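You operate a simulated robot arm through the tools that you are given. There is no shell and no other tool.

Carry out the task below with a simulated two-armed robot. There is one attempt and no reset: what you move stays moved.

TASK
Wipe the flow table clean, stand the cone in its middle, zero the counter and lock the table.
Fine: use the sponge and put it back; press reset once. What is to be rubbed or washed off counts as gone when no trace of it is left.

The check looks at the end state, three seconds after you hand in, the way a careful person would. Anything else that was tipped, shoved, dropped, spilled or broken makes it a failure.

THE ROBOT
Two 7-joint arms with fingered hands on one trunk that stands fixed in place. Base frame: the origin is at the foot of the trunk, x ahead of it, y to its left, z up. Readings come in m, degrees, newtons and seconds.
The left shoulder is at [0.07, 0.172, 1.352], the right one opposite. Each reaches about 1.156 m from its shoulder. Payload 5 kg a hand.
The tool frame of a hand sits at the grasp point between the pads (the TCP): z along the fingers, y along the line on which they close. The tips reach 0.043 m beyond it. The gripper opens to 0.144 m; its body begins 0.05 m behind the TCP. The gripper is a hand of 5 fingers: y runs from the thumb to the fingers, the wrist lies at [-0.021, -0.124, -0.221] in the tool frame, and closing takes about 1.5 s.
Orientation is that of the tool frame in the base frame, as a unit quaternion [w, x, y, z]. With the fingers straight down and the wrist toward the robot, the tool's x, y and z point along [0, 1, 0], [1, 0, 0] and [0, 0, -1] of the base frame.

THE INTERFACE
- The arms move only by the tool arm_command. It takes "left_motion", "right_motion" or both (then of equal length, played together; a hand with none holds still); each is a list of rows, each a list of 6 numbers: the shift along the tool's x, y, z in units of 25 mm (1.0 is 25 mm), then the turn, a rotation vector about the tool's x, y, z in units of 8 degrees (1.0 is 8 degrees). In form: [[x, y, z, ax, ay, az], ...]. A call has 1 to 20 rows; each row shifts and turns the commanded pose from where the row before left it, along the tool's axes as they then stand. "left_jaw" and "right_jaw" are, for a hand that has rows, the finger opening in cm, from 0 to 14.4, set as the call begins (left out, the last holds). A call with a number of a shift or a turn outside -1 to 1 is refused whole. Rows are played at 5 a second. More than 0.05 m and 8.6 degrees between two rows, or a gripper value outside its range, and nothing of the call is played. Where a pose cannot be reached the arm comes as near as it can. A force on the tool above 90 N (or 10 N above the force at the start of the call, whichever is more), or a blocked arm, ends the call early, and 0.2 s more pass. Each finger travels about 0.045 m/s and halts on what it meets, pressing with about 27 N; the grip force reading is that of the motor and also rises with nothing between the fingers. The clock runs only during rows and for 0.2 s after the last one: add rows that do not move to give the fingers time. The reply holds the time, the measured pose of the TCP, the force on the tool along the base axes, the opening and the grip force, in the units named above and with some noise, with the torque about the TCP (base axes, N m) and any sound that the robot's microphone picked up.
- Cameras (640 x 400 px; columns grow to the right, rows downward): "scene" is now at [0.1278, -0.0347, 1.577]; the picture's right is [-0.41, -0.91, 0.00], its down [-0.60, 0.27, -0.75] and it looks along [0.69, -0.31, -0.66] (base axes); focal length 312 px, centre (320, 200). "left" rides on the left gripper at [-0.086, -0.108, -0.168] in its tool frame; the picture's right is [-0.80, -0.28, 0.53], its down [0.54, -0.73, 0.42] and it looks along [0.27, 0.63, 0.73] (tool axes); focal length 275 px, centre (320, 200). "right" rides on the right gripper at [0.086, -0.108, -0.168] in its tool frame; the picture's right is [-0.80, 0.28, -0.53], its down [-0.54, -0.73, 0.42] and it looks along [-0.27, 0.63, 0.73] (tool axes); focal length 275 px, centre (320, 200).
- get_image(camera): a new picture of that camera. The clock stands still meanwhile.
- raise_lower(by): slides the trunk up (or, below 0, down) by that many m; the arms and the scene camera ride with it, the base frame stays. It gives what a move gives, with no picture.
- curl_fingers(index, middle, ring, little, thumb_bend, thumb_turn, hand): sets how far each is bent, from 0 (flat) to 1 (curled in); at 0.3 the hand is open as for a grip, at 0.7 the pads meet at the TCP. One left out holds its place. A second passes; each finger stops where it meets its share of the squeeze, and holds until it gets a number again. A gripper value or a shape takes the hand back. It gives what a move gives, with no picture; readings hold the bend of each and the force on index, middle, ring, little, thumb and palm. thumb_turn goes from beside the hand (0) to across from the fingers (1), as for a grip.
- set_grasp(shape, hand): the hand has 5 fingers and takes this shape, open, in about a second: jaw (thumb against the fingers, like two jaws); tri (thumb and two fingers); tip (a fingertip pinch); poke (one finger out to press); point (the index stretched); flat (the hand flat); cup (the hand cupped); fist (a fist). The gripper value then closes the fingers along that shape, each until it touches; the sizes above hold for jaw. It gives what a move gives, with no picture.
- turn_head(pan, tilt): turns the head with the scene camera to pan (to the left, within 86 degrees either way) and tilt (down, from -29 to 69), counted from straight ahead of the robot. It gives what a move gives.
- locate(camera, pixels): for up to 12 pixels [column, row] of the newest picture of that camera ("zoom" is the newest enlarged one), the place [x, y, z] in the base frame of the surface seen there, good to about 0.002 m. The clock stands still meanwhile.
- enlarge(camera, box): a new picture of the part [left, top, right, bottom] of that camera's present view, enlarged. The clock stands still meanwhile.
- close_job(): hands the job in; it is judged then, once.

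Unless the task says otherwise, let go and move clear before handing in.

The tools are called as name(argument=value, ...) on one line, values as JSON. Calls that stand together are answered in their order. arm_command: Moves the arms, as the interface text tells. Its arguments: {"type":"object","properties":{"left_motion":{"type":"array","items":{"type":"array","items":{"type":"number"}}},"left_jaw":{"type":"number"},"right_motion":{"type":"array","items":{"type":"array","items":{"type":"number"}}},"right_jaw":{"type":"number"}},"required":[]} The other tools are called the same way: raise_lower (by) moves the trunk up or down; set_grasp (shape, hand) gives the hand a shape; curl_fingers (index, middle, ring, little, thumb_bend, thumb_turn, hand) moves the fingers one by one; turn_head (pan, tilt) turns the head that bears the scene camera; get_image (camera) takes a picture; locate (camera, pixels) gives the place of the surface under pixels of a picture; enlarge (camera, box) takes an enlarged picture of a part of a camera's view; close_job () hands the job in.

At the start:

```text
time: 0.0
left_ee_pos: [0.7078, 0.0911, 1.252]
left_ee_rot: [0.001, 0.706, 0.708, 0.0]
left_ft_force: [-0.1, -0.2, 0.1]
left_torque: [0.03, -0.01, 0.02]
left_opening: 0.1435
left_gripper_force: 0.2
left_shape: jaw
left_bend: [0.3, 0.3, 0.3, 0.3, 0.3, 0.98]
left_finger forces: [0.0, 0.0, 0.0, 0.0, 0.0, 0.1]
right_ee_pos: [0.6443, -0.5271, 1.2113]
right_ee_rot: [0.0, 0.706, 0.708, 0.0]
right_ft_force: [-1.0, -1.2, 0.1]
right_torque: [0.03, 0.0, -0.01]
right_opening: 0.1433
right_gripper_force: 0.1
right_shape: jaw
right_bend: [0.3, 0.3, 0.3, 0.3, 0.3, 0.98]
right_finger forces: [0.0, 0.0, 0.0, 0.0, 0.1, 0.1]
trunk travel left (down, up): [-0.45, 0.49]
head pan, tilt (commanded): [-24.5, 41.0]
```

scene: 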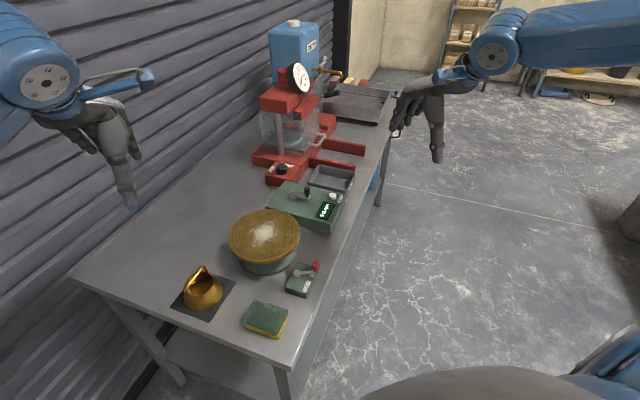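
right: 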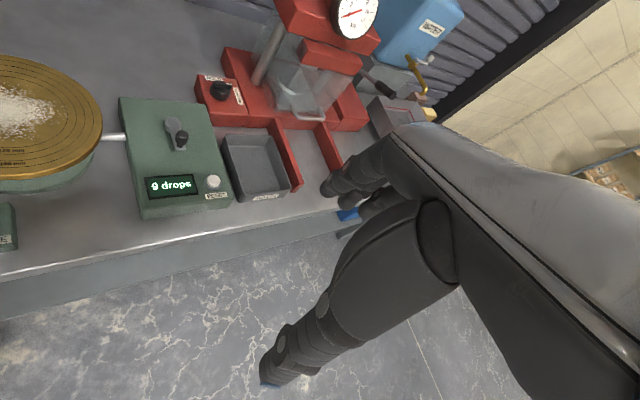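
left: 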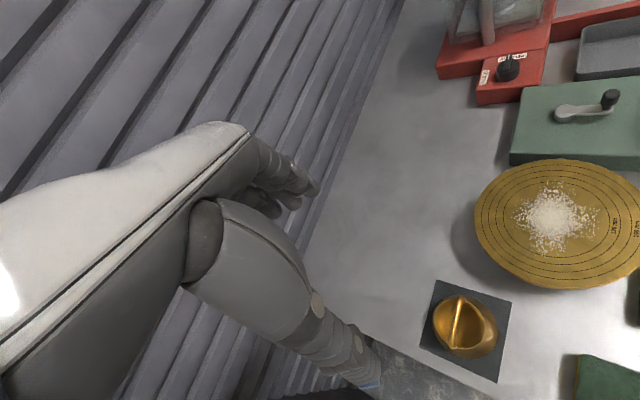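

The pictures show the brass flow table with white powder at scene pixel (265,238), the cone at (203,290), the sponge at (266,318), the counter box with display at (325,210) and a small lock box with red knob at (303,275). I'll enlarge these areas to read labels.

enlarge(camera="scene", box=[160, 200, 350, 345])

enlarge(camera="scene", box=[250, 140, 380, 240])

enlarge(camera="right", box=[0, 50, 320, 250])

enlarge(camera="left", box=[400, 60, 640, 400])

```text
2.76 times, centred on (255, 272) of scene
```

zoom: 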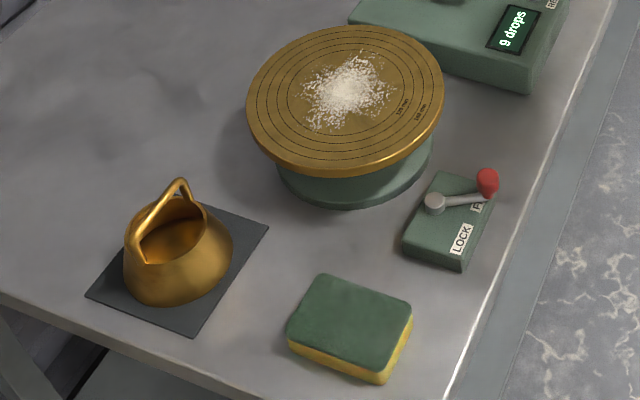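

```text
4.00 times, centred on (315, 190) of scene
```

zoom: 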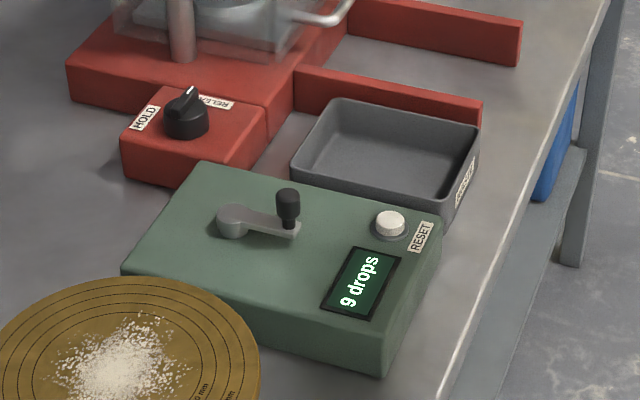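

```text
2.00 times, centred on (160, 150) of right
```

zoom: 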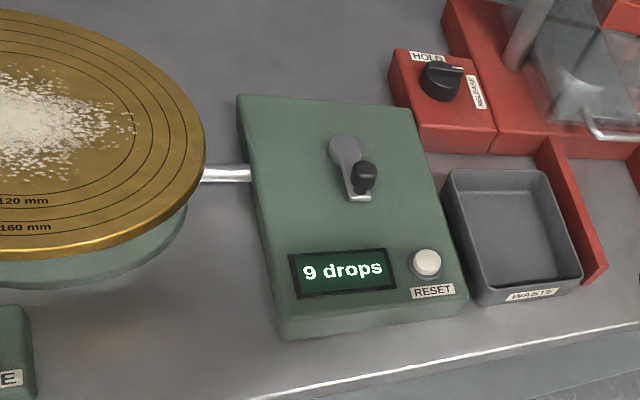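

```text
1.18 times, centred on (520, 230) of left
```

zoom: 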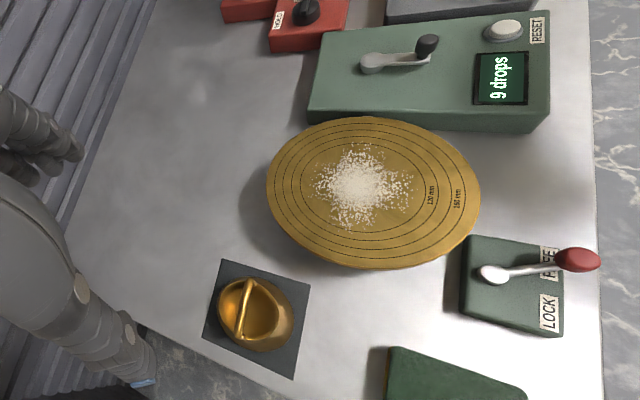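

The zoom shows the lever box (FREE, with the red knob at its far end; LOCK nearer), the RESET button beside the "9 drops" display, and the cone (with a handle) on a dark mat. I'll measure their positions.

enlarge(camera="scene", box=[160, 200, 350, 345])

locate(camera="zoom", pixels=[[345, 90], [248, 110], [440, 95], [345, 28], [300, 172], [434, 203], [487, 182], [462, 240], [478, 207], [430, 255], [470, 270], [435, 175]])

locate(camera="zoom", pixels=[[350, 320], [290, 335], [380, 375], [412, 308], [325, 277], [180, 182], [145, 262], [175, 215], [185, 300], [90, 295], [193, 335], [267, 227]])

```text
2.76 times, centred on (255, 272) of scene
```

zoom: 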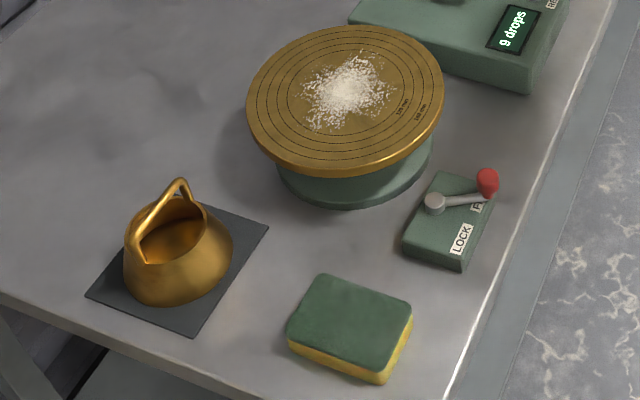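

```text
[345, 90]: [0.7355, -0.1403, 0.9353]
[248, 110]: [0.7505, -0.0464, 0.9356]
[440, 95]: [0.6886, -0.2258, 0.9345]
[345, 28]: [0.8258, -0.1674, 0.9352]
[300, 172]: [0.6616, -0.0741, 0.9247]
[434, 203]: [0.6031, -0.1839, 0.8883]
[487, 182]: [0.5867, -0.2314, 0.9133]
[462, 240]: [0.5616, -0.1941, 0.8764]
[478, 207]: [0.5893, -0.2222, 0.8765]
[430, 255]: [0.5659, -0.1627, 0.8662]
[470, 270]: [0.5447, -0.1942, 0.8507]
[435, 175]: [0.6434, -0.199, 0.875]
```

```text
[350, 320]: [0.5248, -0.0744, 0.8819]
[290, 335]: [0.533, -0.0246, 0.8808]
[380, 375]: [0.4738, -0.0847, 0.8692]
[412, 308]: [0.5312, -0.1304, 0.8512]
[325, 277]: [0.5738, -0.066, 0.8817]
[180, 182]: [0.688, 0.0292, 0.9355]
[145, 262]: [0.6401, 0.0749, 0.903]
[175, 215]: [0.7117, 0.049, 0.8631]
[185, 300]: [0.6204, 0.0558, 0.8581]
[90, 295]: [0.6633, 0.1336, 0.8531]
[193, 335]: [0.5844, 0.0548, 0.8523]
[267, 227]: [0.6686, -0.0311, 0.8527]
```

Table top is at about z=0.85, the flow table top at 0.935 and the sponge top at 0.882. I'll zoom in on the sponge, the cone and the button to get more exact geometry.

enlarge(camera="scene", box=[230, 290, 310, 340])

locate(camera="zoom", pixels=[[110, 195], [110, 230], [220, 90], [460, 175], [345, 340], [345, 380], [463, 230], [280, 215], [150, 140], [340, 130], [405, 255], [225, 270]])

enlarge(camera="scene", box=[160, 255, 256, 315])

locate(camera="zoom", pixels=[[290, 65], [290, 90], [180, 240], [150, 130], [400, 125], [165, 320], [285, 360], [440, 260], [300, 220], [210, 160], [270, 300], [345, 290]])

enlarge(camera="scene", box=[260, 170, 356, 240])

locate(camera="zoom", pixels=[[485, 165], [485, 190], [470, 175], [260, 95], [60, 200], [400, 300], [520, 185], [190, 160], [330, 155], [420, 230], [305, 120], [180, 60]])

```text
8.00 times, centred on (270, 315) of scene
```

zoom: 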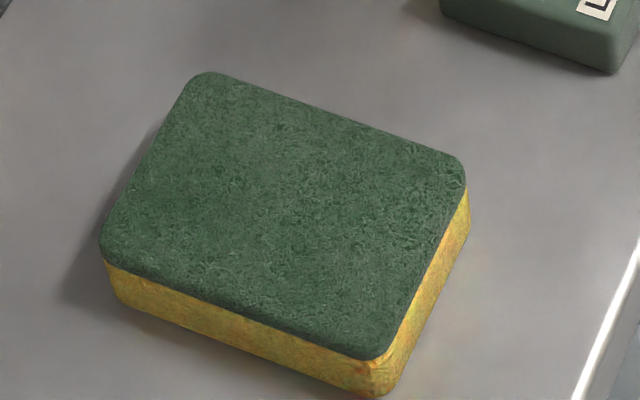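

```text
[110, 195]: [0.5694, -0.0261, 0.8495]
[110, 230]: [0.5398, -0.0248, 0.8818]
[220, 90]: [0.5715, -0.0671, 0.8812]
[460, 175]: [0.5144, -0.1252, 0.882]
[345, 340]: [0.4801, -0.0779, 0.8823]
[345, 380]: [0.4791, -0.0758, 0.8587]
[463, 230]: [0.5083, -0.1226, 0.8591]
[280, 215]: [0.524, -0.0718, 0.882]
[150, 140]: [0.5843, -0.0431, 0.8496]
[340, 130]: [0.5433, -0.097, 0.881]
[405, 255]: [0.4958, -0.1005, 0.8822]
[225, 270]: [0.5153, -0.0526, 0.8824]
```

```text
6.67 times, centred on (208, 285) of scene
```

zoom: 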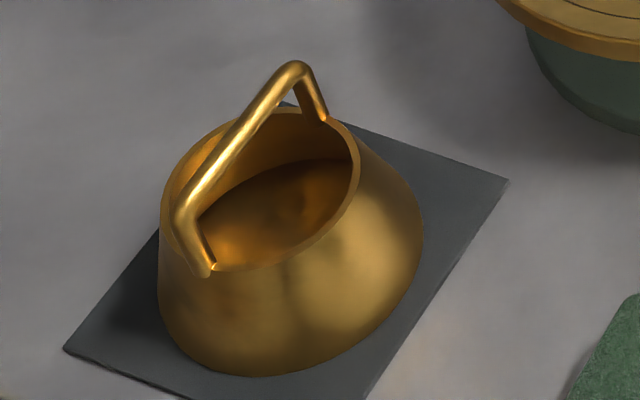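

```text
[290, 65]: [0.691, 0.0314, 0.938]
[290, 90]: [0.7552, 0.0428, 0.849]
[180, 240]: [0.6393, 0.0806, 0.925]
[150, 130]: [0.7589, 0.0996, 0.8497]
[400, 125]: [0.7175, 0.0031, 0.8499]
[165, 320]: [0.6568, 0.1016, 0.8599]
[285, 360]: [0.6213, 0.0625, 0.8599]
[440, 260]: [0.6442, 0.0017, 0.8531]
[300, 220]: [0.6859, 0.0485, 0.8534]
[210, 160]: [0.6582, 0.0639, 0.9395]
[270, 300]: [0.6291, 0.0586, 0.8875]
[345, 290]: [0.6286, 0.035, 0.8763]
```

```text
5.71 times, centred on (308, 205) of scene
```

zoom: 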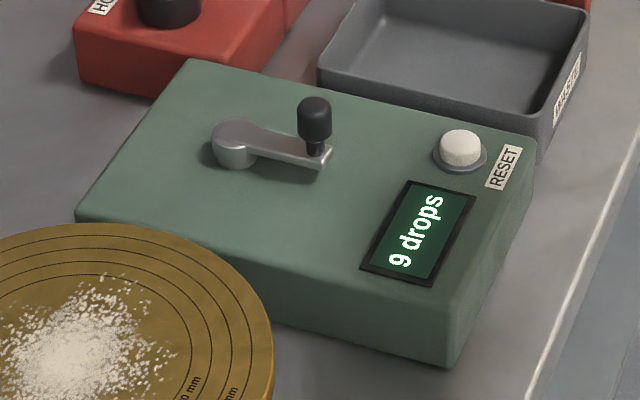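

```text
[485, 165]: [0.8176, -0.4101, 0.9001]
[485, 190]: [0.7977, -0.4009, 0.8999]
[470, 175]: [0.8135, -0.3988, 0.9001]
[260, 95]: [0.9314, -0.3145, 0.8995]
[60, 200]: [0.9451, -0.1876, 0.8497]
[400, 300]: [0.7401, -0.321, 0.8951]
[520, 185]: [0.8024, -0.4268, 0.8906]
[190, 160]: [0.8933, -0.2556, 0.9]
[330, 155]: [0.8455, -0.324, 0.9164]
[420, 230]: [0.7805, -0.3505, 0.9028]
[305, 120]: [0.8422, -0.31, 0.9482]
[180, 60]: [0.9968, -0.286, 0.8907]
```

The sponge top is centred near (0.526,-0.0755) with its long axis at about 46°. The handle of the cone runs along about -45°. I'll yaw the left hand to close across the sponge's short side and move it above the sponge, keeping it high.

arm_command(left_motion=[[0, 0, 0, 0, 0, 0.958], [0, 0, 0, 0, 0, 0.958], [0, 0, 0, 0, 0, 0.958], [0, 0, 0, 0, 0, 0.958], [0, 0, 0, 0, 0, 0.958], [0, 0, 0, 0, 0, 0.958], [-0.988, -0.026, 0.3, 0, 0, 0], [-0.988, -0.026, 0.3, 0, 0, 0], [-0.988, -0.026, 0.3, 0, 0, 0], [-0.988, -0.026, 0.3, 0, 0, 0], [-0.988, -0.026, 0.3, 0, 0, 0], [-0.988, -0.026, 0.3, 0, 0, 0], [-0.988, -0.026, 0.3, 0, 0, 0], [-0.988, -0.026, 0.3, 0, 0, 0], [-0.988, -0.026, 0.3, 0, 0, 0], [-0.988, -0.026, 0.3, 0, 0, 0]])

get_image(camera="scene")

get_image(camera="left")

```text
time: 3.4
left_ee_pos: [0.5236, -0.0746, 1.1765]
left_ee_rot: [-0.001, 0.927, 0.376, -0.001]
left_ft_force: [0.1, 0.1, 0.6]
left_torque: [0.0, -0.01, 0.02]
left_opening: 0.1437
left_gripper_force: 0.0
left_shape: jaw
left_bend: [0.3, 0.3, 0.3, 0.3, 0.3, 0.98]
left_finger forces: [0.1, 0.0, 0.1, 0.0, 0.1, 0.1]
right_ee_pos: [0.6439, -0.5281, 1.211]
right_ee_rot: [0.0, 0.706, 0.708, 0.0]
right_ft_force: [0.2, -0.1, 0.3]
right_torque: [0.03, -0.04, 0.0]
right_opening: 0.1437
right_gripper_force: 0.1
right_shape: jaw
right_bend: [0.3, 0.3, 0.3, 0.3, 0.3, 0.98]
right_finger forces: [0.1, 0.0, 0.0, 0.1, 0.1, 0.0]
trunk travel left (down, up): [-0.45, 0.49]
head pan, tilt (commanded): [-24.5, 41.0]
```

```text
taken
```

scene: 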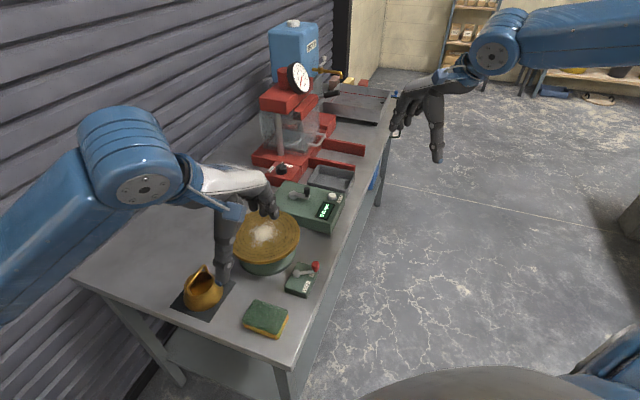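

```text
taken
```

left: 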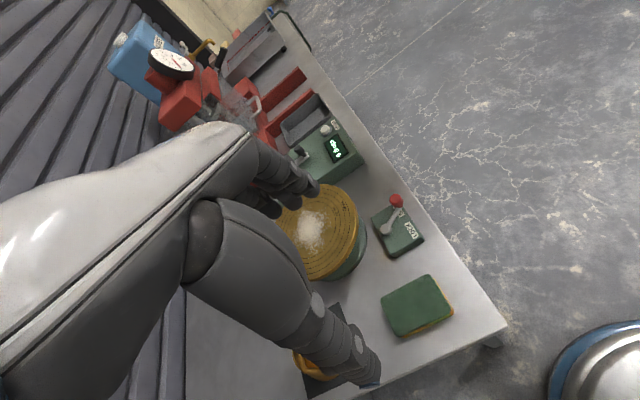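

The left hand is directly above the sponge at z=1.1765. In the left picture the sponge at (417,305) lines up with the hand's yaw. I'll narrow the opening to 9.5 cm so that the fingers clear the lever box, then descend to about z=0.97 and look.

arm_command(left_motion=[[0, 0, 0, 0, 0, 0], [0, 0, 0.9, 0, 0, 0], [0, 0, 0.9, 0, 0, 0], [0, 0, 0.9, 0, 0, 0], [0, 0, 0.9, 0, 0, 0], [0, 0, 0.9, 0, 0, 0], [0, 0, 0.9, 0, 0, 0], [0, 0, 0.9, 0, 0, 0], [0, 0, 0.9, 0, 0, 0], [0, 0, 0.9, 0, 0, 0], [0, 0, 0, 0, 0, 0]], left_jaw=9.5)

get_image(camera="scene")

get_image(camera="left")

```text
time: 5.8
left_ee_pos: [0.5248, -0.0747, 0.9739]
left_ee_rot: [0.001, 0.927, 0.375, 0.0]
left_ft_force: [-0.3, 0.4, 0.0]
left_torque: [0.01, -0.01, 0.01]
left_opening: 0.0953
left_gripper_force: 0.0
left_shape: jaw
left_bend: [0.27, 0.39, 0.36, 0.36, 0.62, 1.0]
left_finger forces: [0.0, 0.0, 0.1, 0.0, 0.0, 0.1]
right_ee_pos: [0.6451, -0.5272, 1.2114]
right_ee_rot: [0.0, 0.707, 0.707, 0.0]
right_ft_force: [-0.3, 0.8, -0.3]
right_torque: [-0.03, 0.03, -0.03]
right_opening: 0.1438
right_gripper_force: 0.1
right_shape: jaw
right_bend: [0.3, 0.3, 0.3, 0.3, 0.3, 0.98]
right_finger forces: [0.1, 0.0, 0.1, 0.0, 0.0, 0.1]
trunk travel left (down, up): [-0.45, 0.49]
head pan, tilt (commanded): [-24.5, 41.0]
```

```text
taken
```

scene: 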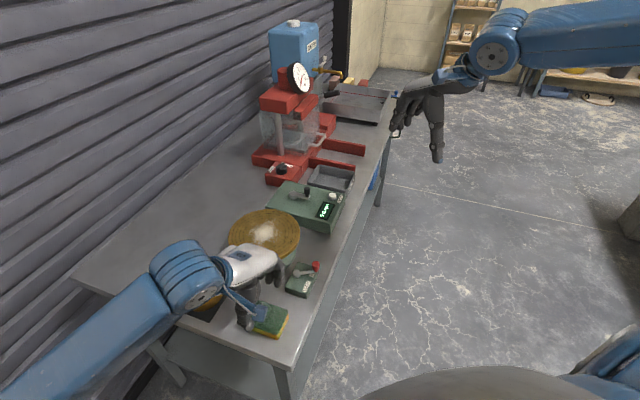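

```text
taken
```

left: 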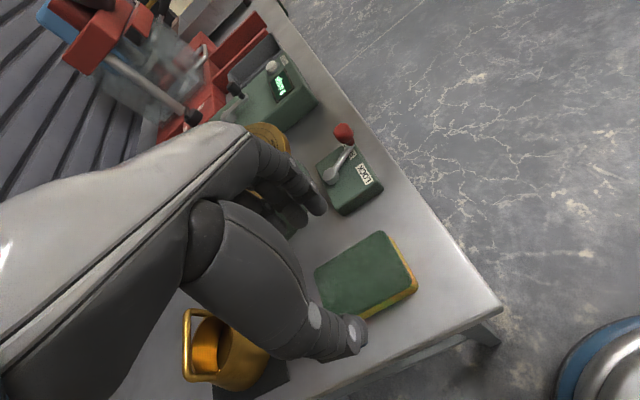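

The hand is now just above the sponge, with the opening at 9.5 cm. I'll zoom in to check finger, sponge and cone clearance.

enlarge(camera="scene", box=[180, 230, 340, 345])

enlarge(camera="left", box=[180, 120, 440, 400])

locate(camera="left", pixels=[[355, 340], [330, 325], [318, 205], [300, 220], [290, 225], [317, 262], [385, 235], [417, 285], [315, 300], [190, 315], [250, 260], [280, 180]])

```text
3.48 times, centred on (260, 288) of scene
```

zoom: 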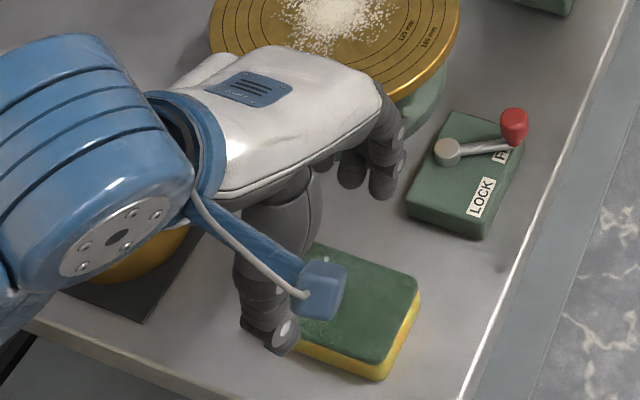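

```text
1.43 times, centred on (310, 260) of left
```

zoom: 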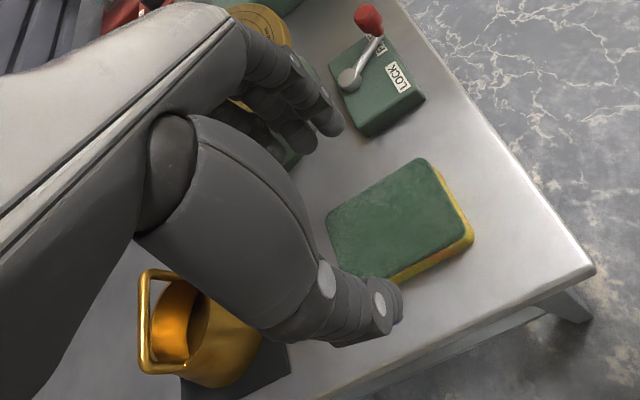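

```text
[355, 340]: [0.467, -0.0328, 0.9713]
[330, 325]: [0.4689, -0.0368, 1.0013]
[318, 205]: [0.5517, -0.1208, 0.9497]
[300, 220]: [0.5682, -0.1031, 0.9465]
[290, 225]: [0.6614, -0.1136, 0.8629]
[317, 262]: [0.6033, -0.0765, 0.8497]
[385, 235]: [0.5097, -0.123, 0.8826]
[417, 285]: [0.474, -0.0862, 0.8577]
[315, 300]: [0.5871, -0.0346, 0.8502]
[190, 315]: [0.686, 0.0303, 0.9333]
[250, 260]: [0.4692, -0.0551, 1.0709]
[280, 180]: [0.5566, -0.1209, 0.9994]
```

The finger tips sit about 4 cm below the TCP, and the thumb (near (0.467,-0.033)) and fingers straddle the sponge. I'll descend to TCP z≈0.905, then look before closing.

arm_command(left_motion=[[0, 0.05, 0.92, 0, 0, 0], [0, 0, 0.92, 0, 0, 0], [0, 0, 0.92, 0, 0, 0], [0, 0, 0, 0, 0, 0]])

enlarge(camera="left", box=[180, 120, 440, 400])

enlarge(camera="scene", box=[180, 230, 340, 345])

```text
time: 6.8
left_ee_pos: [0.526, -0.0765, 0.906]
left_ee_rot: [0.0, 0.927, 0.376, -0.001]
left_ft_force: [-0.7, 0.3, 0.7]
left_torque: [0.01, 0.01, -0.01]
left_opening: 0.0956
left_gripper_force: 0.0
left_shape: jaw
left_bend: [0.27, 0.39, 0.36, 0.36, 0.62, 1.0]
left_finger forces: [0.0, 0.1, 0.1, 0.1, 0.0, 0.0]
right_ee_pos: [0.6453, -0.5269, 1.2102]
right_ee_rot: [0.0, 0.707, 0.708, 0.0]
right_ft_force: [0.1, -0.3, -0.1]
right_torque: [0.01, 0.0, -0.01]
right_opening: 0.1434
right_gripper_force: 0.1
right_shape: jaw
right_bend: [0.3, 0.3, 0.3, 0.3, 0.3, 0.98]
right_finger forces: [0.1, 0.1, 0.0, 0.0, 0.0, 0.0]
trunk travel left (down, up): [-0.45, 0.49]
head pan, tilt (commanded): [-24.5, 41.0]
```

```text
1.43 times, centred on (310, 260) of left
```

zoom: 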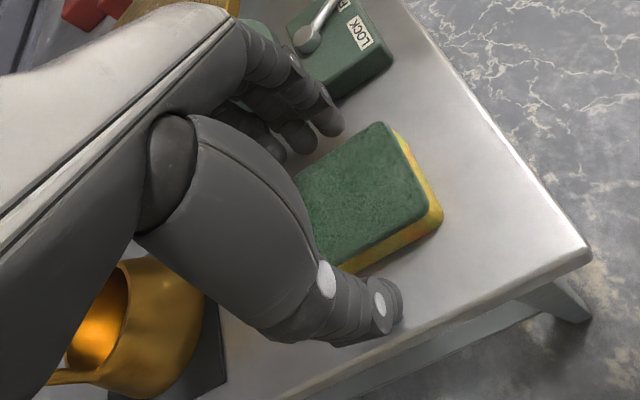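

```text
3.48 times, centred on (260, 288) of scene
```

zoom: 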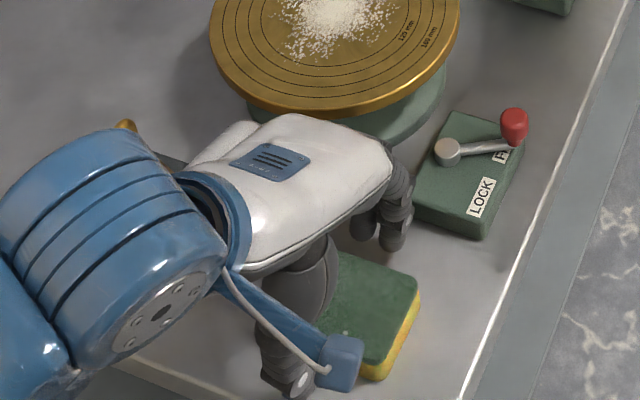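

The thumb and fingers straddle the sponge cleanly, with no contact forces. I'll close in on the sponge.

arm_command(left_motion=[[0, 0, 0, 0, 0, 0], [0, 0, 0, 0, 0, 0], [0, 0, 0, 0, 0, 0], [0, 0, 0, 0, 0, 0], [0, 0, 0, 0, 0, 0], [0, 0, 0, 0, 0, 0], [0, 0, 0, 0, 0, 0]], left_jaw=4.5)

enlarge(camera="left", box=[180, 120, 440, 400])

enlarge(camera="scene", box=[180, 230, 340, 345])

```text
time: 8.4
left_ee_pos: [0.5251, -0.0759, 0.9059]
left_ee_rot: [0.001, 0.927, 0.374, 0.0]
left_ft_force: [0.4, 0.4, -0.3]
left_torque: [-0.01, 0.03, -0.01]
left_opening: 0.0598
left_gripper_force: 26.8
left_shape: jaw
left_bend: [0.74, 0.49, 0.47, 0.47, 0.73, 1.0]
left_finger forces: [13.4, 7.5, 3.1, 0.0, 23.9, 0.1]
right_ee_pos: [0.6442, -0.5271, 1.2105]
right_ee_rot: [0.0, 0.707, 0.707, 0.0]
right_ft_force: [0.4, 0.6, 0.3]
right_torque: [-0.02, -0.01, -0.01]
right_opening: 0.1435
right_gripper_force: 0.1
right_shape: jaw
right_bend: [0.3, 0.3, 0.3, 0.3, 0.3, 0.98]
right_finger forces: [0.0, 0.0, 0.0, 0.1, 0.0, 0.0]
trunk travel left (down, up): [-0.45, 0.49]
head pan, tilt (commanded): [-24.5, 41.0]
```

```text
1.43 times, centred on (310, 260) of left
```

zoom: 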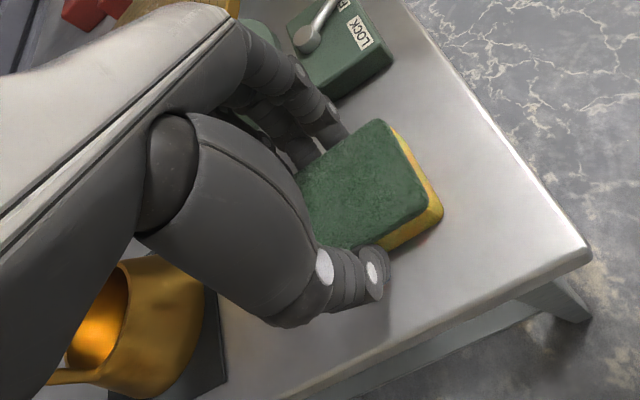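

```text
3.48 times, centred on (260, 288) of scene
```

zoom: 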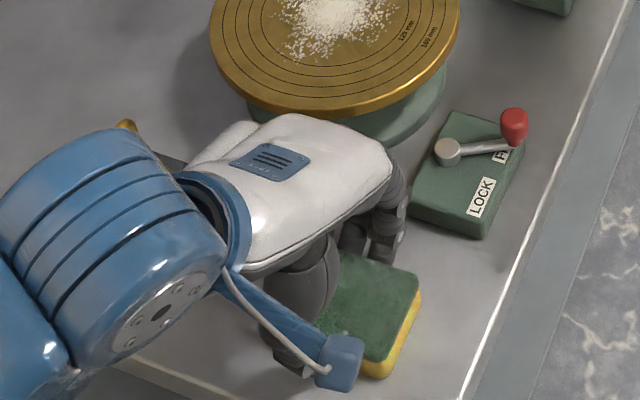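

The grip holds (opening 6.0 cm, thumb 24 N), but the index finger reads a bend of 0.74. I'll zoom in on the fingers and check that the sponge is still level.

enlarge(camera="left", box=[260, 130, 380, 320])

locate(camera="left", pixels=[[335, 210], [320, 265], [330, 285], [350, 250], [325, 240], [340, 220], [352, 268], [359, 275], [310, 270]])

```text
2.11 times, centred on (320, 225) of left
```

zoom: 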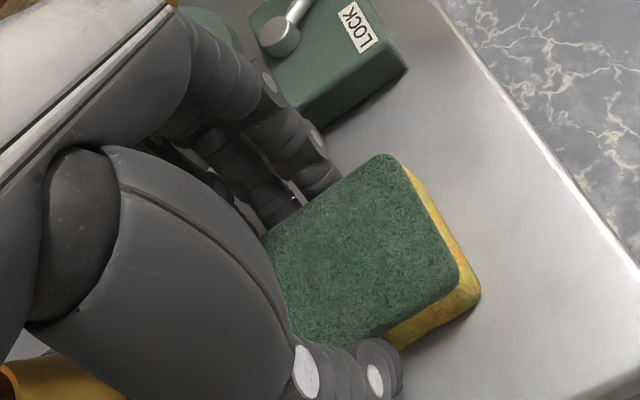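

```text
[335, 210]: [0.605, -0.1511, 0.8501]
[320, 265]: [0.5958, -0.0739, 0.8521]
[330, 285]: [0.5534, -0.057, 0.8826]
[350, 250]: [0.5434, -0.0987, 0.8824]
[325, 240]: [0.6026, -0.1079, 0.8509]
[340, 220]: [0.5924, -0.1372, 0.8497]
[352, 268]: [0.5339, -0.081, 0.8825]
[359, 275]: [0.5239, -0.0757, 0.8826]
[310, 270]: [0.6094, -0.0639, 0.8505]
```

The sponge looks flat and well held. I'll check the sponge top points from the zoomed picture before lifting.

locate(camera="zoom", pixels=[[385, 165], [450, 280], [290, 240], [310, 330], [370, 245], [340, 195], [395, 355], [470, 295], [315, 185], [285, 215], [355, 340]])

```text
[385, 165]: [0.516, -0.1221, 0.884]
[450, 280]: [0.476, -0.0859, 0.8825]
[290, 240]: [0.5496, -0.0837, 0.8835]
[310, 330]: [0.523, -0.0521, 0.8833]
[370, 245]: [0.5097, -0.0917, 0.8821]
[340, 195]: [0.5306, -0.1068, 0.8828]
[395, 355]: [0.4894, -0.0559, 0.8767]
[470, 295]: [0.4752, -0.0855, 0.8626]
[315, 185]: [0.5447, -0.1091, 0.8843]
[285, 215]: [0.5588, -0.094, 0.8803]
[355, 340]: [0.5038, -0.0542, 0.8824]
```

The sponge is level at z≈0.883 and has not moved. I'll lift it by 12.5 cm and check that it's held.

arm_command(left_motion=[[0, 0, -0.5, 0, 0, 0], [0, 0, -0.9, 0, 0, 0], [0, 0, -0.9, 0, 0, 0], [0, 0, -0.9, 0, 0, 0], [0, 0, -0.9, 0, 0, 0], [0, 0, -0.9, 0, 0, 0], [0, 0, 0, 0, 0, 0]])

get_image(camera="left")

get_image(camera="scene")

```text
time: 10.0
left_ee_pos: [0.5254, -0.0762, 1.0297]
left_ee_rot: [0.0, 0.927, 0.376, 0.0]
left_ft_force: [1.3, 0.8, -0.2]
left_torque: [0.02, 0.0, -0.02]
left_opening: 0.0599
left_gripper_force: 27.0
left_shape: jaw
left_bend: [0.74, 0.49, 0.47, 0.47, 0.73, 1.0]
left_finger forces: [13.3, 7.6, 3.1, 0.0, 23.9, 0.0]
right_ee_pos: [0.6443, -0.5276, 1.2092]
right_ee_rot: [0.0, 0.707, 0.708, 0.0]
right_ft_force: [0.6, -0.1, 0.1]
right_torque: [0.01, 0.0, 0.01]
right_opening: 0.1436
right_gripper_force: 0.1
right_shape: jaw
right_bend: [0.3, 0.3, 0.3, 0.3, 0.3, 0.98]
right_finger forces: [0.0, 0.0, 0.1, 0.1, 0.0, 0.0]
trunk travel left (down, up): [-0.45, 0.49]
head pan, tilt (commanded): [-24.5, 41.0]
```

```text
taken
```

left: 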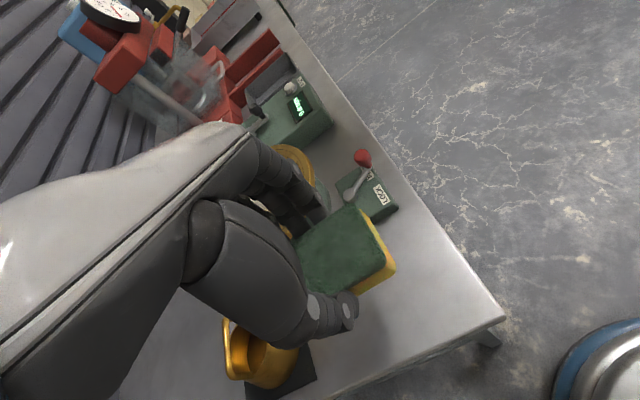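

```text
taken
```

scene: 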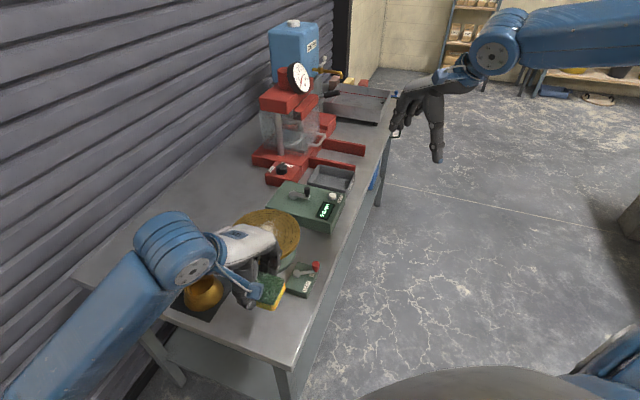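

The sponge is lifted with the grip unchanged. I'll check its tilt and its pose relative to the TCP.

enlarge(camera="left", box=[260, 130, 420, 330])

locate(camera="left", pixels=[[350, 212], [378, 260], [305, 245], [318, 280], [340, 245], [330, 225], [393, 268], [350, 285]])

```text
2.00 times, centred on (340, 230) of left
```

zoom: 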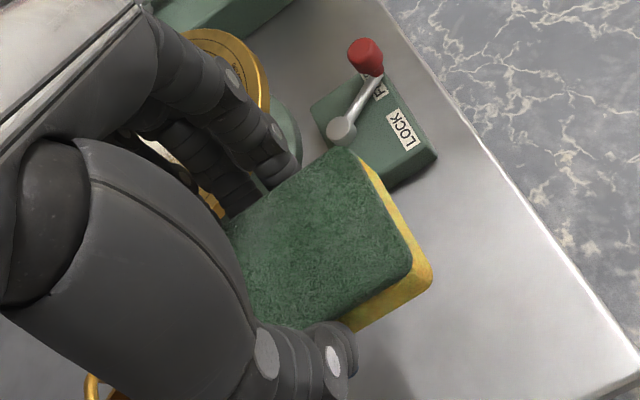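

```text
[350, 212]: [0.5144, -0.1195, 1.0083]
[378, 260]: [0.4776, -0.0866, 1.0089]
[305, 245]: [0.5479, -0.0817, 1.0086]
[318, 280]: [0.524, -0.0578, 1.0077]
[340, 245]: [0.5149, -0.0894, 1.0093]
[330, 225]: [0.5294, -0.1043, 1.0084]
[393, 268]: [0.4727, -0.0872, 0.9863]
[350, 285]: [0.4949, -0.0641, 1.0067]
```

The sponge is level, with its bottom about 5.45 cm below the TCP. I'll refine the disc centre with the right camera and a scene zoom.

enlarge(camera="right", box=[0, 40, 160, 200])

enlarge(camera="scene", box=[220, 195, 316, 275])

```text
2.50 times, centred on (80, 120) of right
```

zoom: 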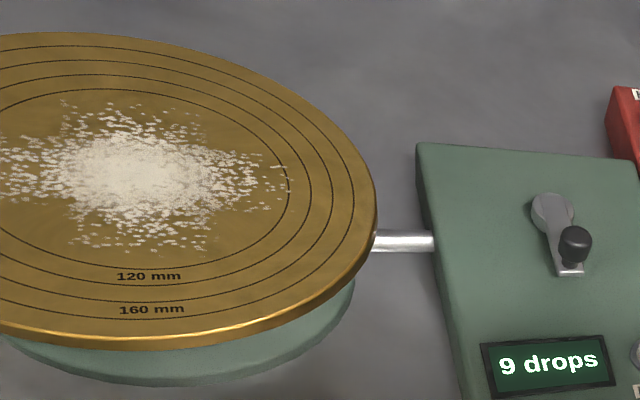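

```text
5.00 times, centred on (268, 235) of scene
```

zoom: 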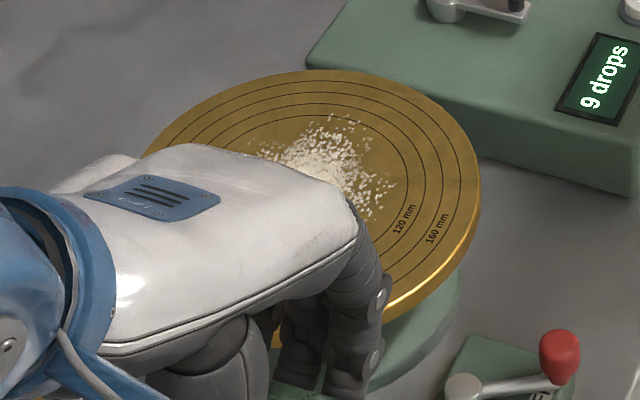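

I'll locate points along the rim in the newest zoom to fit the disc centre.

locate(camera="zoom", pixels=[[155, 145], [200, 108], [255, 83], [320, 74], [380, 82], [430, 108], [463, 145], [475, 180], [470, 215], [450, 250], [420, 280], [330, 160]])

```text
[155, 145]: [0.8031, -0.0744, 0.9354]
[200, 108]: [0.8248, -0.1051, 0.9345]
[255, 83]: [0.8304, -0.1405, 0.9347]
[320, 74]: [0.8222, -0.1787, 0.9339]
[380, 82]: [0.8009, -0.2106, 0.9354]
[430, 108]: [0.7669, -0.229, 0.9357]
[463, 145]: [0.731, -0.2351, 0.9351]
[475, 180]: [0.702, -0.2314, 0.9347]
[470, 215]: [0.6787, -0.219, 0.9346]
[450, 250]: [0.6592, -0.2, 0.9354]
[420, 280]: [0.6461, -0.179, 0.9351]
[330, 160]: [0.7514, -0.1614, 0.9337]
```

The disc centre fits to about (0.734,-0.1405), with its top at 0.935. I'll carry the sponge over the disc centre at TCP z≈1.03.

arm_command(left_motion=[[0.52, 0.96, 0, 0, 0, 0], [0.52, 0.96, 0, 0, 0, 0], [0.52, 0.96, 0, 0, 0, 0], [0.52, 0.96, 0, 0, 0, 0], [0.52, 0.96, 0, 0, 0, 0], [0.52, 0.96, 0, 0, 0, 0], [0.52, 0.96, 0, 0, 0, 0], [0.52, 0.96, 0, 0, 0, 0], [0, 0, 0, 0, 0, 0]])

get_image(camera="left")

get_image(camera="scene")

get_image(camera="right")

```text
time: 12.0
left_ee_pos: [0.7338, -0.141, 1.0302]
left_ee_rot: [0.0, 0.927, 0.376, 0.0]
left_ft_force: [-0.9, 0.6, -0.5]
left_torque: [-0.05, -0.03, 0.01]
left_opening: 0.0598
left_gripper_force: 26.6
left_shape: jaw
left_bend: [0.74, 0.49, 0.47, 0.47, 0.73, 1.0]
left_finger forces: [13.4, 7.4, 3.1, 0.0, 23.9, 0.0]
right_ee_pos: [0.6434, -0.5267, 1.2113]
right_ee_rot: [0.0, 0.706, 0.708, 0.001]
right_ft_force: [0.1, -1.7, 0.4]
right_torque: [-0.05, 0.01, 0.02]
right_opening: 0.1437
right_gripper_force: 0.1
right_shape: jaw
right_bend: [0.3, 0.3, 0.3, 0.3, 0.3, 0.98]
right_finger forces: [0.0, 0.0, 0.0, 0.0, 0.0, 0.0]
trunk travel left (down, up): [-0.45, 0.49]
head pan, tilt (commanded): [-24.5, 41.0]
```

```text
taken
```

left: 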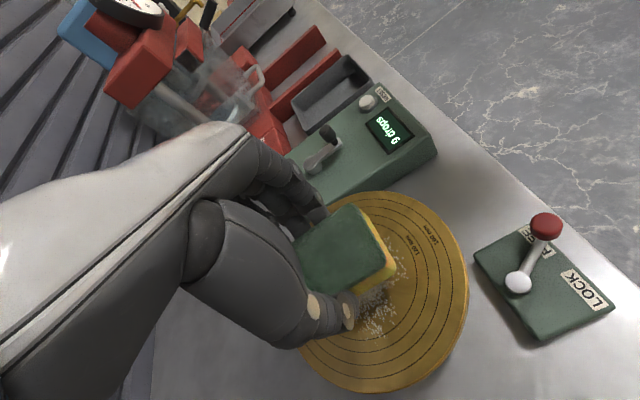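

```text
taken
```

scene: 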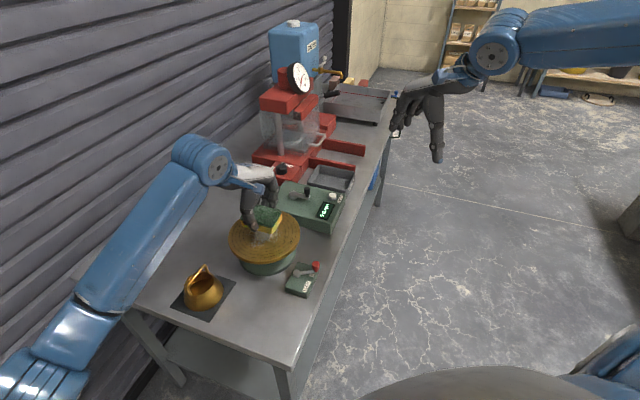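

```text
taken
```

right: 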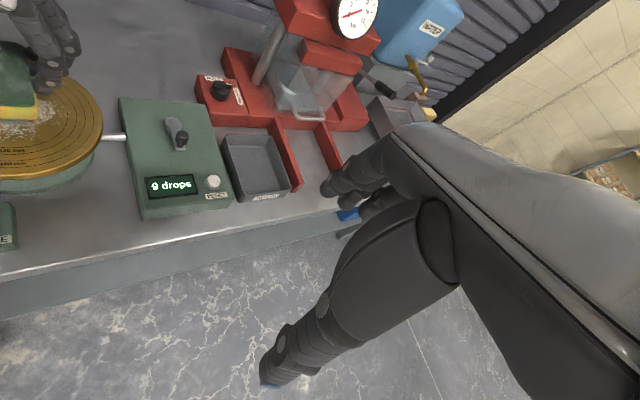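

The sponge hangs level over the disc centre. I'll lower it 3.75 cm, then feel for contact in small steps.

arm_command(left_motion=[[0, 0, 0.5, 0, 0, 0], [0, 0, 0.5, 0, 0, 0], [0, 0, 0.5, 0, 0, 0], [0, 0, 0.08, 0, 0, 0], [0, 0, 0, 0, 0, 0]])

```text
time: 13.2
left_ee_pos: [0.7342, -0.1417, 0.9894]
left_ee_rot: [0.0, 0.927, 0.376, 0.0]
left_ft_force: [-0.6, -0.2, 0.5]
left_torque: [0.01, 0.01, -0.01]
left_opening: 0.0594
left_gripper_force: 27.2
left_shape: jaw
left_bend: [0.74, 0.49, 0.47, 0.47, 0.73, 1.0]
left_finger forces: [13.4, 7.5, 3.1, 0.0, 24.0, 0.1]
right_ee_pos: [0.6449, -0.5275, 1.2115]
right_ee_rot: [-0.001, 0.706, 0.708, 0.0]
right_ft_force: [0.7, -0.4, -0.4]
right_torque: [0.0, -0.03, 0.01]
right_opening: 0.1436
right_gripper_force: 0.1
right_shape: jaw
right_bend: [0.3, 0.3, 0.3, 0.3, 0.3, 0.98]
right_finger forces: [0.0, 0.0, 0.0, 0.0, 0.1, 0.0]
trunk travel left (down, up): [-0.45, 0.49]
head pan, tilt (commanded): [-24.5, 41.0]
```

No contact force yet at z=0.9894. I'll go down in 1 mm steps.

arm_command(left_motion=[[0, 0, 0.06, 0, 0, 0], [0, 0, 0, 0, 0, 0]])

arm_command(left_motion=[[0, 0, 0.06, 0, 0, 0], [0, 0, 0, 0, 0, 0]])

```text
time: 13.8
left_ee_pos: [0.7346, -0.1404, 0.9894]
left_ee_rot: [0.0, 0.927, 0.376, 0.001]
left_ft_force: [-0.3, 0.6, 3.3]
left_torque: [0.09, 0.07, -0.02]
left_opening: 0.0597
left_gripper_force: 26.6
left_shape: jaw
left_bend: [0.74, 0.49, 0.47, 0.47, 0.73, 1.0]
left_finger forces: [13.6, 7.7, 3.4, 0.0, 24.8, 0.0]
right_ee_pos: [0.6443, -0.5269, 1.2116]
right_ee_rot: [0.0, 0.707, 0.708, 0.0]
right_ft_force: [0.2, 0.2, -0.5]
right_torque: [-0.02, -0.02, -0.04]
right_opening: 0.1435
right_gripper_force: 0.0
right_shape: jaw
right_bend: [0.3, 0.3, 0.3, 0.3, 0.3, 0.98]
right_finger forces: [0.1, 0.1, 0.0, 0.0, 0.0, 0.0]
trunk travel left (down, up): [-0.45, 0.49]
head pan, tilt (commanded): [-24.5, 41.0]
```

```text
time: 14.4
left_ee_pos: [0.7338, -0.1406, 0.99]
left_ee_rot: [0.001, 0.927, 0.375, 0.0]
left_ft_force: [2.1, -0.1, 11.5]
left_torque: [0.1, -0.04, -0.04]
left_opening: 0.0601
left_gripper_force: 26.4
left_shape: jaw
left_bend: [0.74, 0.49, 0.47, 0.47, 0.73, 1.0]
left_finger forces: [14.5, 8.3, 3.8, 0.0, 25.8, 0.0]
right_ee_pos: [0.644, -0.527, 1.2107]
right_ee_rot: [-0.001, 0.707, 0.708, 0.0]
right_ft_force: [0.1, -0.7, 0.3]
right_torque: [-0.02, -0.01, -0.03]
right_opening: 0.1437
right_gripper_force: 0.0
right_shape: jaw
right_bend: [0.3, 0.3, 0.3, 0.3, 0.3, 0.98]
right_finger forces: [0.0, 0.0, 0.1, 0.0, 0.0, 0.0]
trunk travel left (down, up): [-0.45, 0.49]
head pan, tilt (commanded): [-24.5, 41.0]
```

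Contact now reads 11.5 N upward. I'll try a first gentle rubbing stroke along the sponge's long axis and look at the result.

arm_command(left_motion=[[0.4, 0, 0, 0, 0, 0], [0.4, 0, 0, 0, 0, 0], [0.4, 0, 0, 0, 0, 0], [0.4, 0, 0, 0, 0, 0], [-0.4, 0, 0, 0, 0, 0], [-0.4, 0, 0, 0, 0, 0], [-0.4, 0, 0, 0, 0, 0], [-0.4, 0, 0, 0, 0, 0], [-0.4, 0, 0, 0, 0, 0], [-0.4, 0, 0, 0, 0, 0], [-0.4, 0, 0, 0, 0, 0], [-0.4, 0, 0, 0, 0, 0]])

get_image(camera="left")

enlarge(camera="scene", box=[210, 160, 350, 300])

```text
time: 17.0
left_ee_pos: [0.7035, -0.1686, 0.9874]
left_ee_rot: [-0.001, 0.927, 0.376, 0.0]
left_ft_force: [4.4, 5.8, 13.2]
left_torque: [0.19, -0.27, 0.04]
left_opening: 0.0604
left_gripper_force: 27.1
left_shape: jaw
left_bend: [0.74, 0.48, 0.46, 0.47, 0.73, 1.0]
left_finger forces: [14.7, 9.4, 3.5, 0.1, 28.4, 0.0]
right_ee_pos: [0.6451, -0.527, 1.2117]
right_ee_rot: [0.0, 0.707, 0.707, 0.0]
right_ft_force: [0.4, -0.2, 0.2]
right_torque: [0.02, -0.01, 0.04]
right_opening: 0.1434
right_gripper_force: 0.2
right_shape: jaw
right_bend: [0.3, 0.3, 0.3, 0.3, 0.3, 0.98]
right_finger forces: [0.1, 0.0, 0.0, 0.0, 0.0, 0.0]
trunk travel left (down, up): [-0.45, 0.49]
head pan, tilt (commanded): [-24.5, 41.0]
```

```text
taken
```

left: 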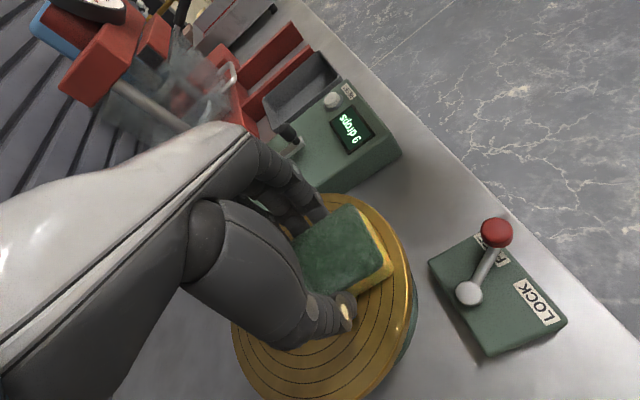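

```text
2.86 times, centred on (280, 230) of scene
```

zoom: 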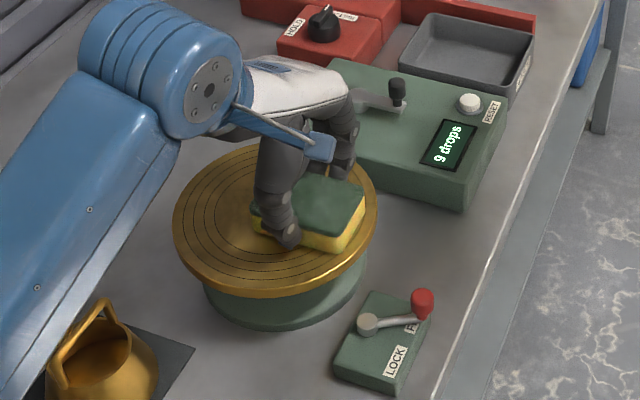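

The powder under the swept strip is gone, and the forces are mild (13 N down, about 7 N friction). I'll cover the rest of the disc with parallel strokes.

arm_command(left_motion=[[0.4, 0.4, 0, 0, 0, 0], [0, 0.4, 0, 0, 0, 0], [0, 0.4, 0, 0, 0, 0], [0.4, 0, 0, 0, 0, 0], [0.4, 0, 0, 0, 0, 0], [0.4, 0, 0, 0, 0, 0], [0.4, 0, 0, 0, 0, 0], [0.4, 0, 0, 0, 0, 0], [0.4, 0, 0, 0, 0, 0], [0.4, 0, 0, 0, 0, 0], [0, -0.4, 0, 0, 0, 0], [0, -0.4, 0, 0, 0, 0], [-0.4, 0, 0, 0, 0, 0], [-0.4, 0, 0, 0, 0, 0], [-0.4, 0, 0, 0, 0, 0], [-0.4, 0, 0, 0, 0, 0], [-0.4, 0, 0, 0, 0, 0], [-0.4, 0, 0, 0, 0, 0], [-0.4, 0, 0, 0, 0, 0], [-0.4, 0, 0, 0, 0, 0]])

get_image(camera="left")

enlarge(camera="scene", box=[210, 160, 350, 300])

```text
time: 21.2
left_ee_pos: [0.7126, -0.1763, 0.9893]
left_ee_rot: [0.0, 0.927, 0.376, 0.0]
left_ft_force: [3.4, 4.6, 10.0]
left_torque: [0.21, -0.23, 0.06]
left_opening: 0.0605
left_gripper_force: 27.2
left_shape: jaw
left_bend: [0.74, 0.49, 0.47, 0.47, 0.73, 1.0]
left_finger forces: [14.0, 8.8, 3.6, 0.0, 27.9, 0.0]
right_ee_pos: [0.6446, -0.5262, 1.2113]
right_ee_rot: [0.0, 0.708, 0.707, 0.0]
right_ft_force: [0.0, 0.4, 0.3]
right_torque: [0.04, 0.02, -0.02]
right_opening: 0.1435
right_gripper_force: 0.0
right_shape: jaw
right_bend: [0.3, 0.3, 0.3, 0.3, 0.3, 0.98]
right_finger forces: [0.0, 0.0, 0.0, 0.0, 0.1, 0.0]
trunk travel left (down, up): [-0.45, 0.49]
head pan, tilt (commanded): [-24.5, 41.0]
```

```text
taken
```

left: 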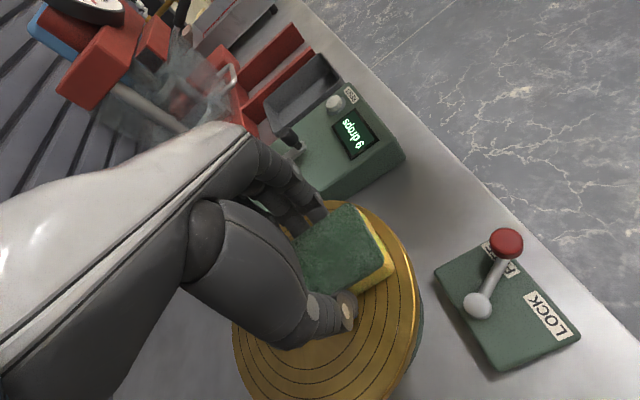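

```text
2.86 times, centred on (280, 230) of scene
```

zoom: 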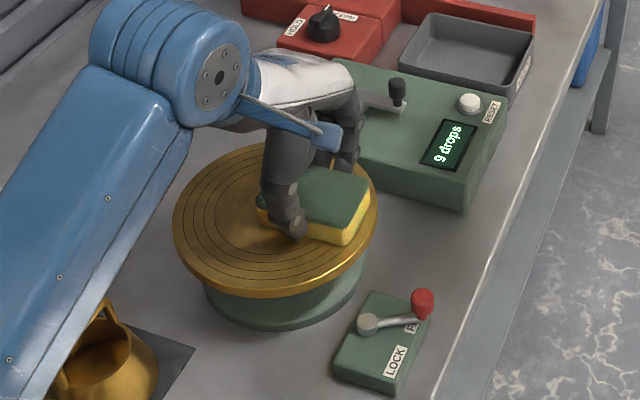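

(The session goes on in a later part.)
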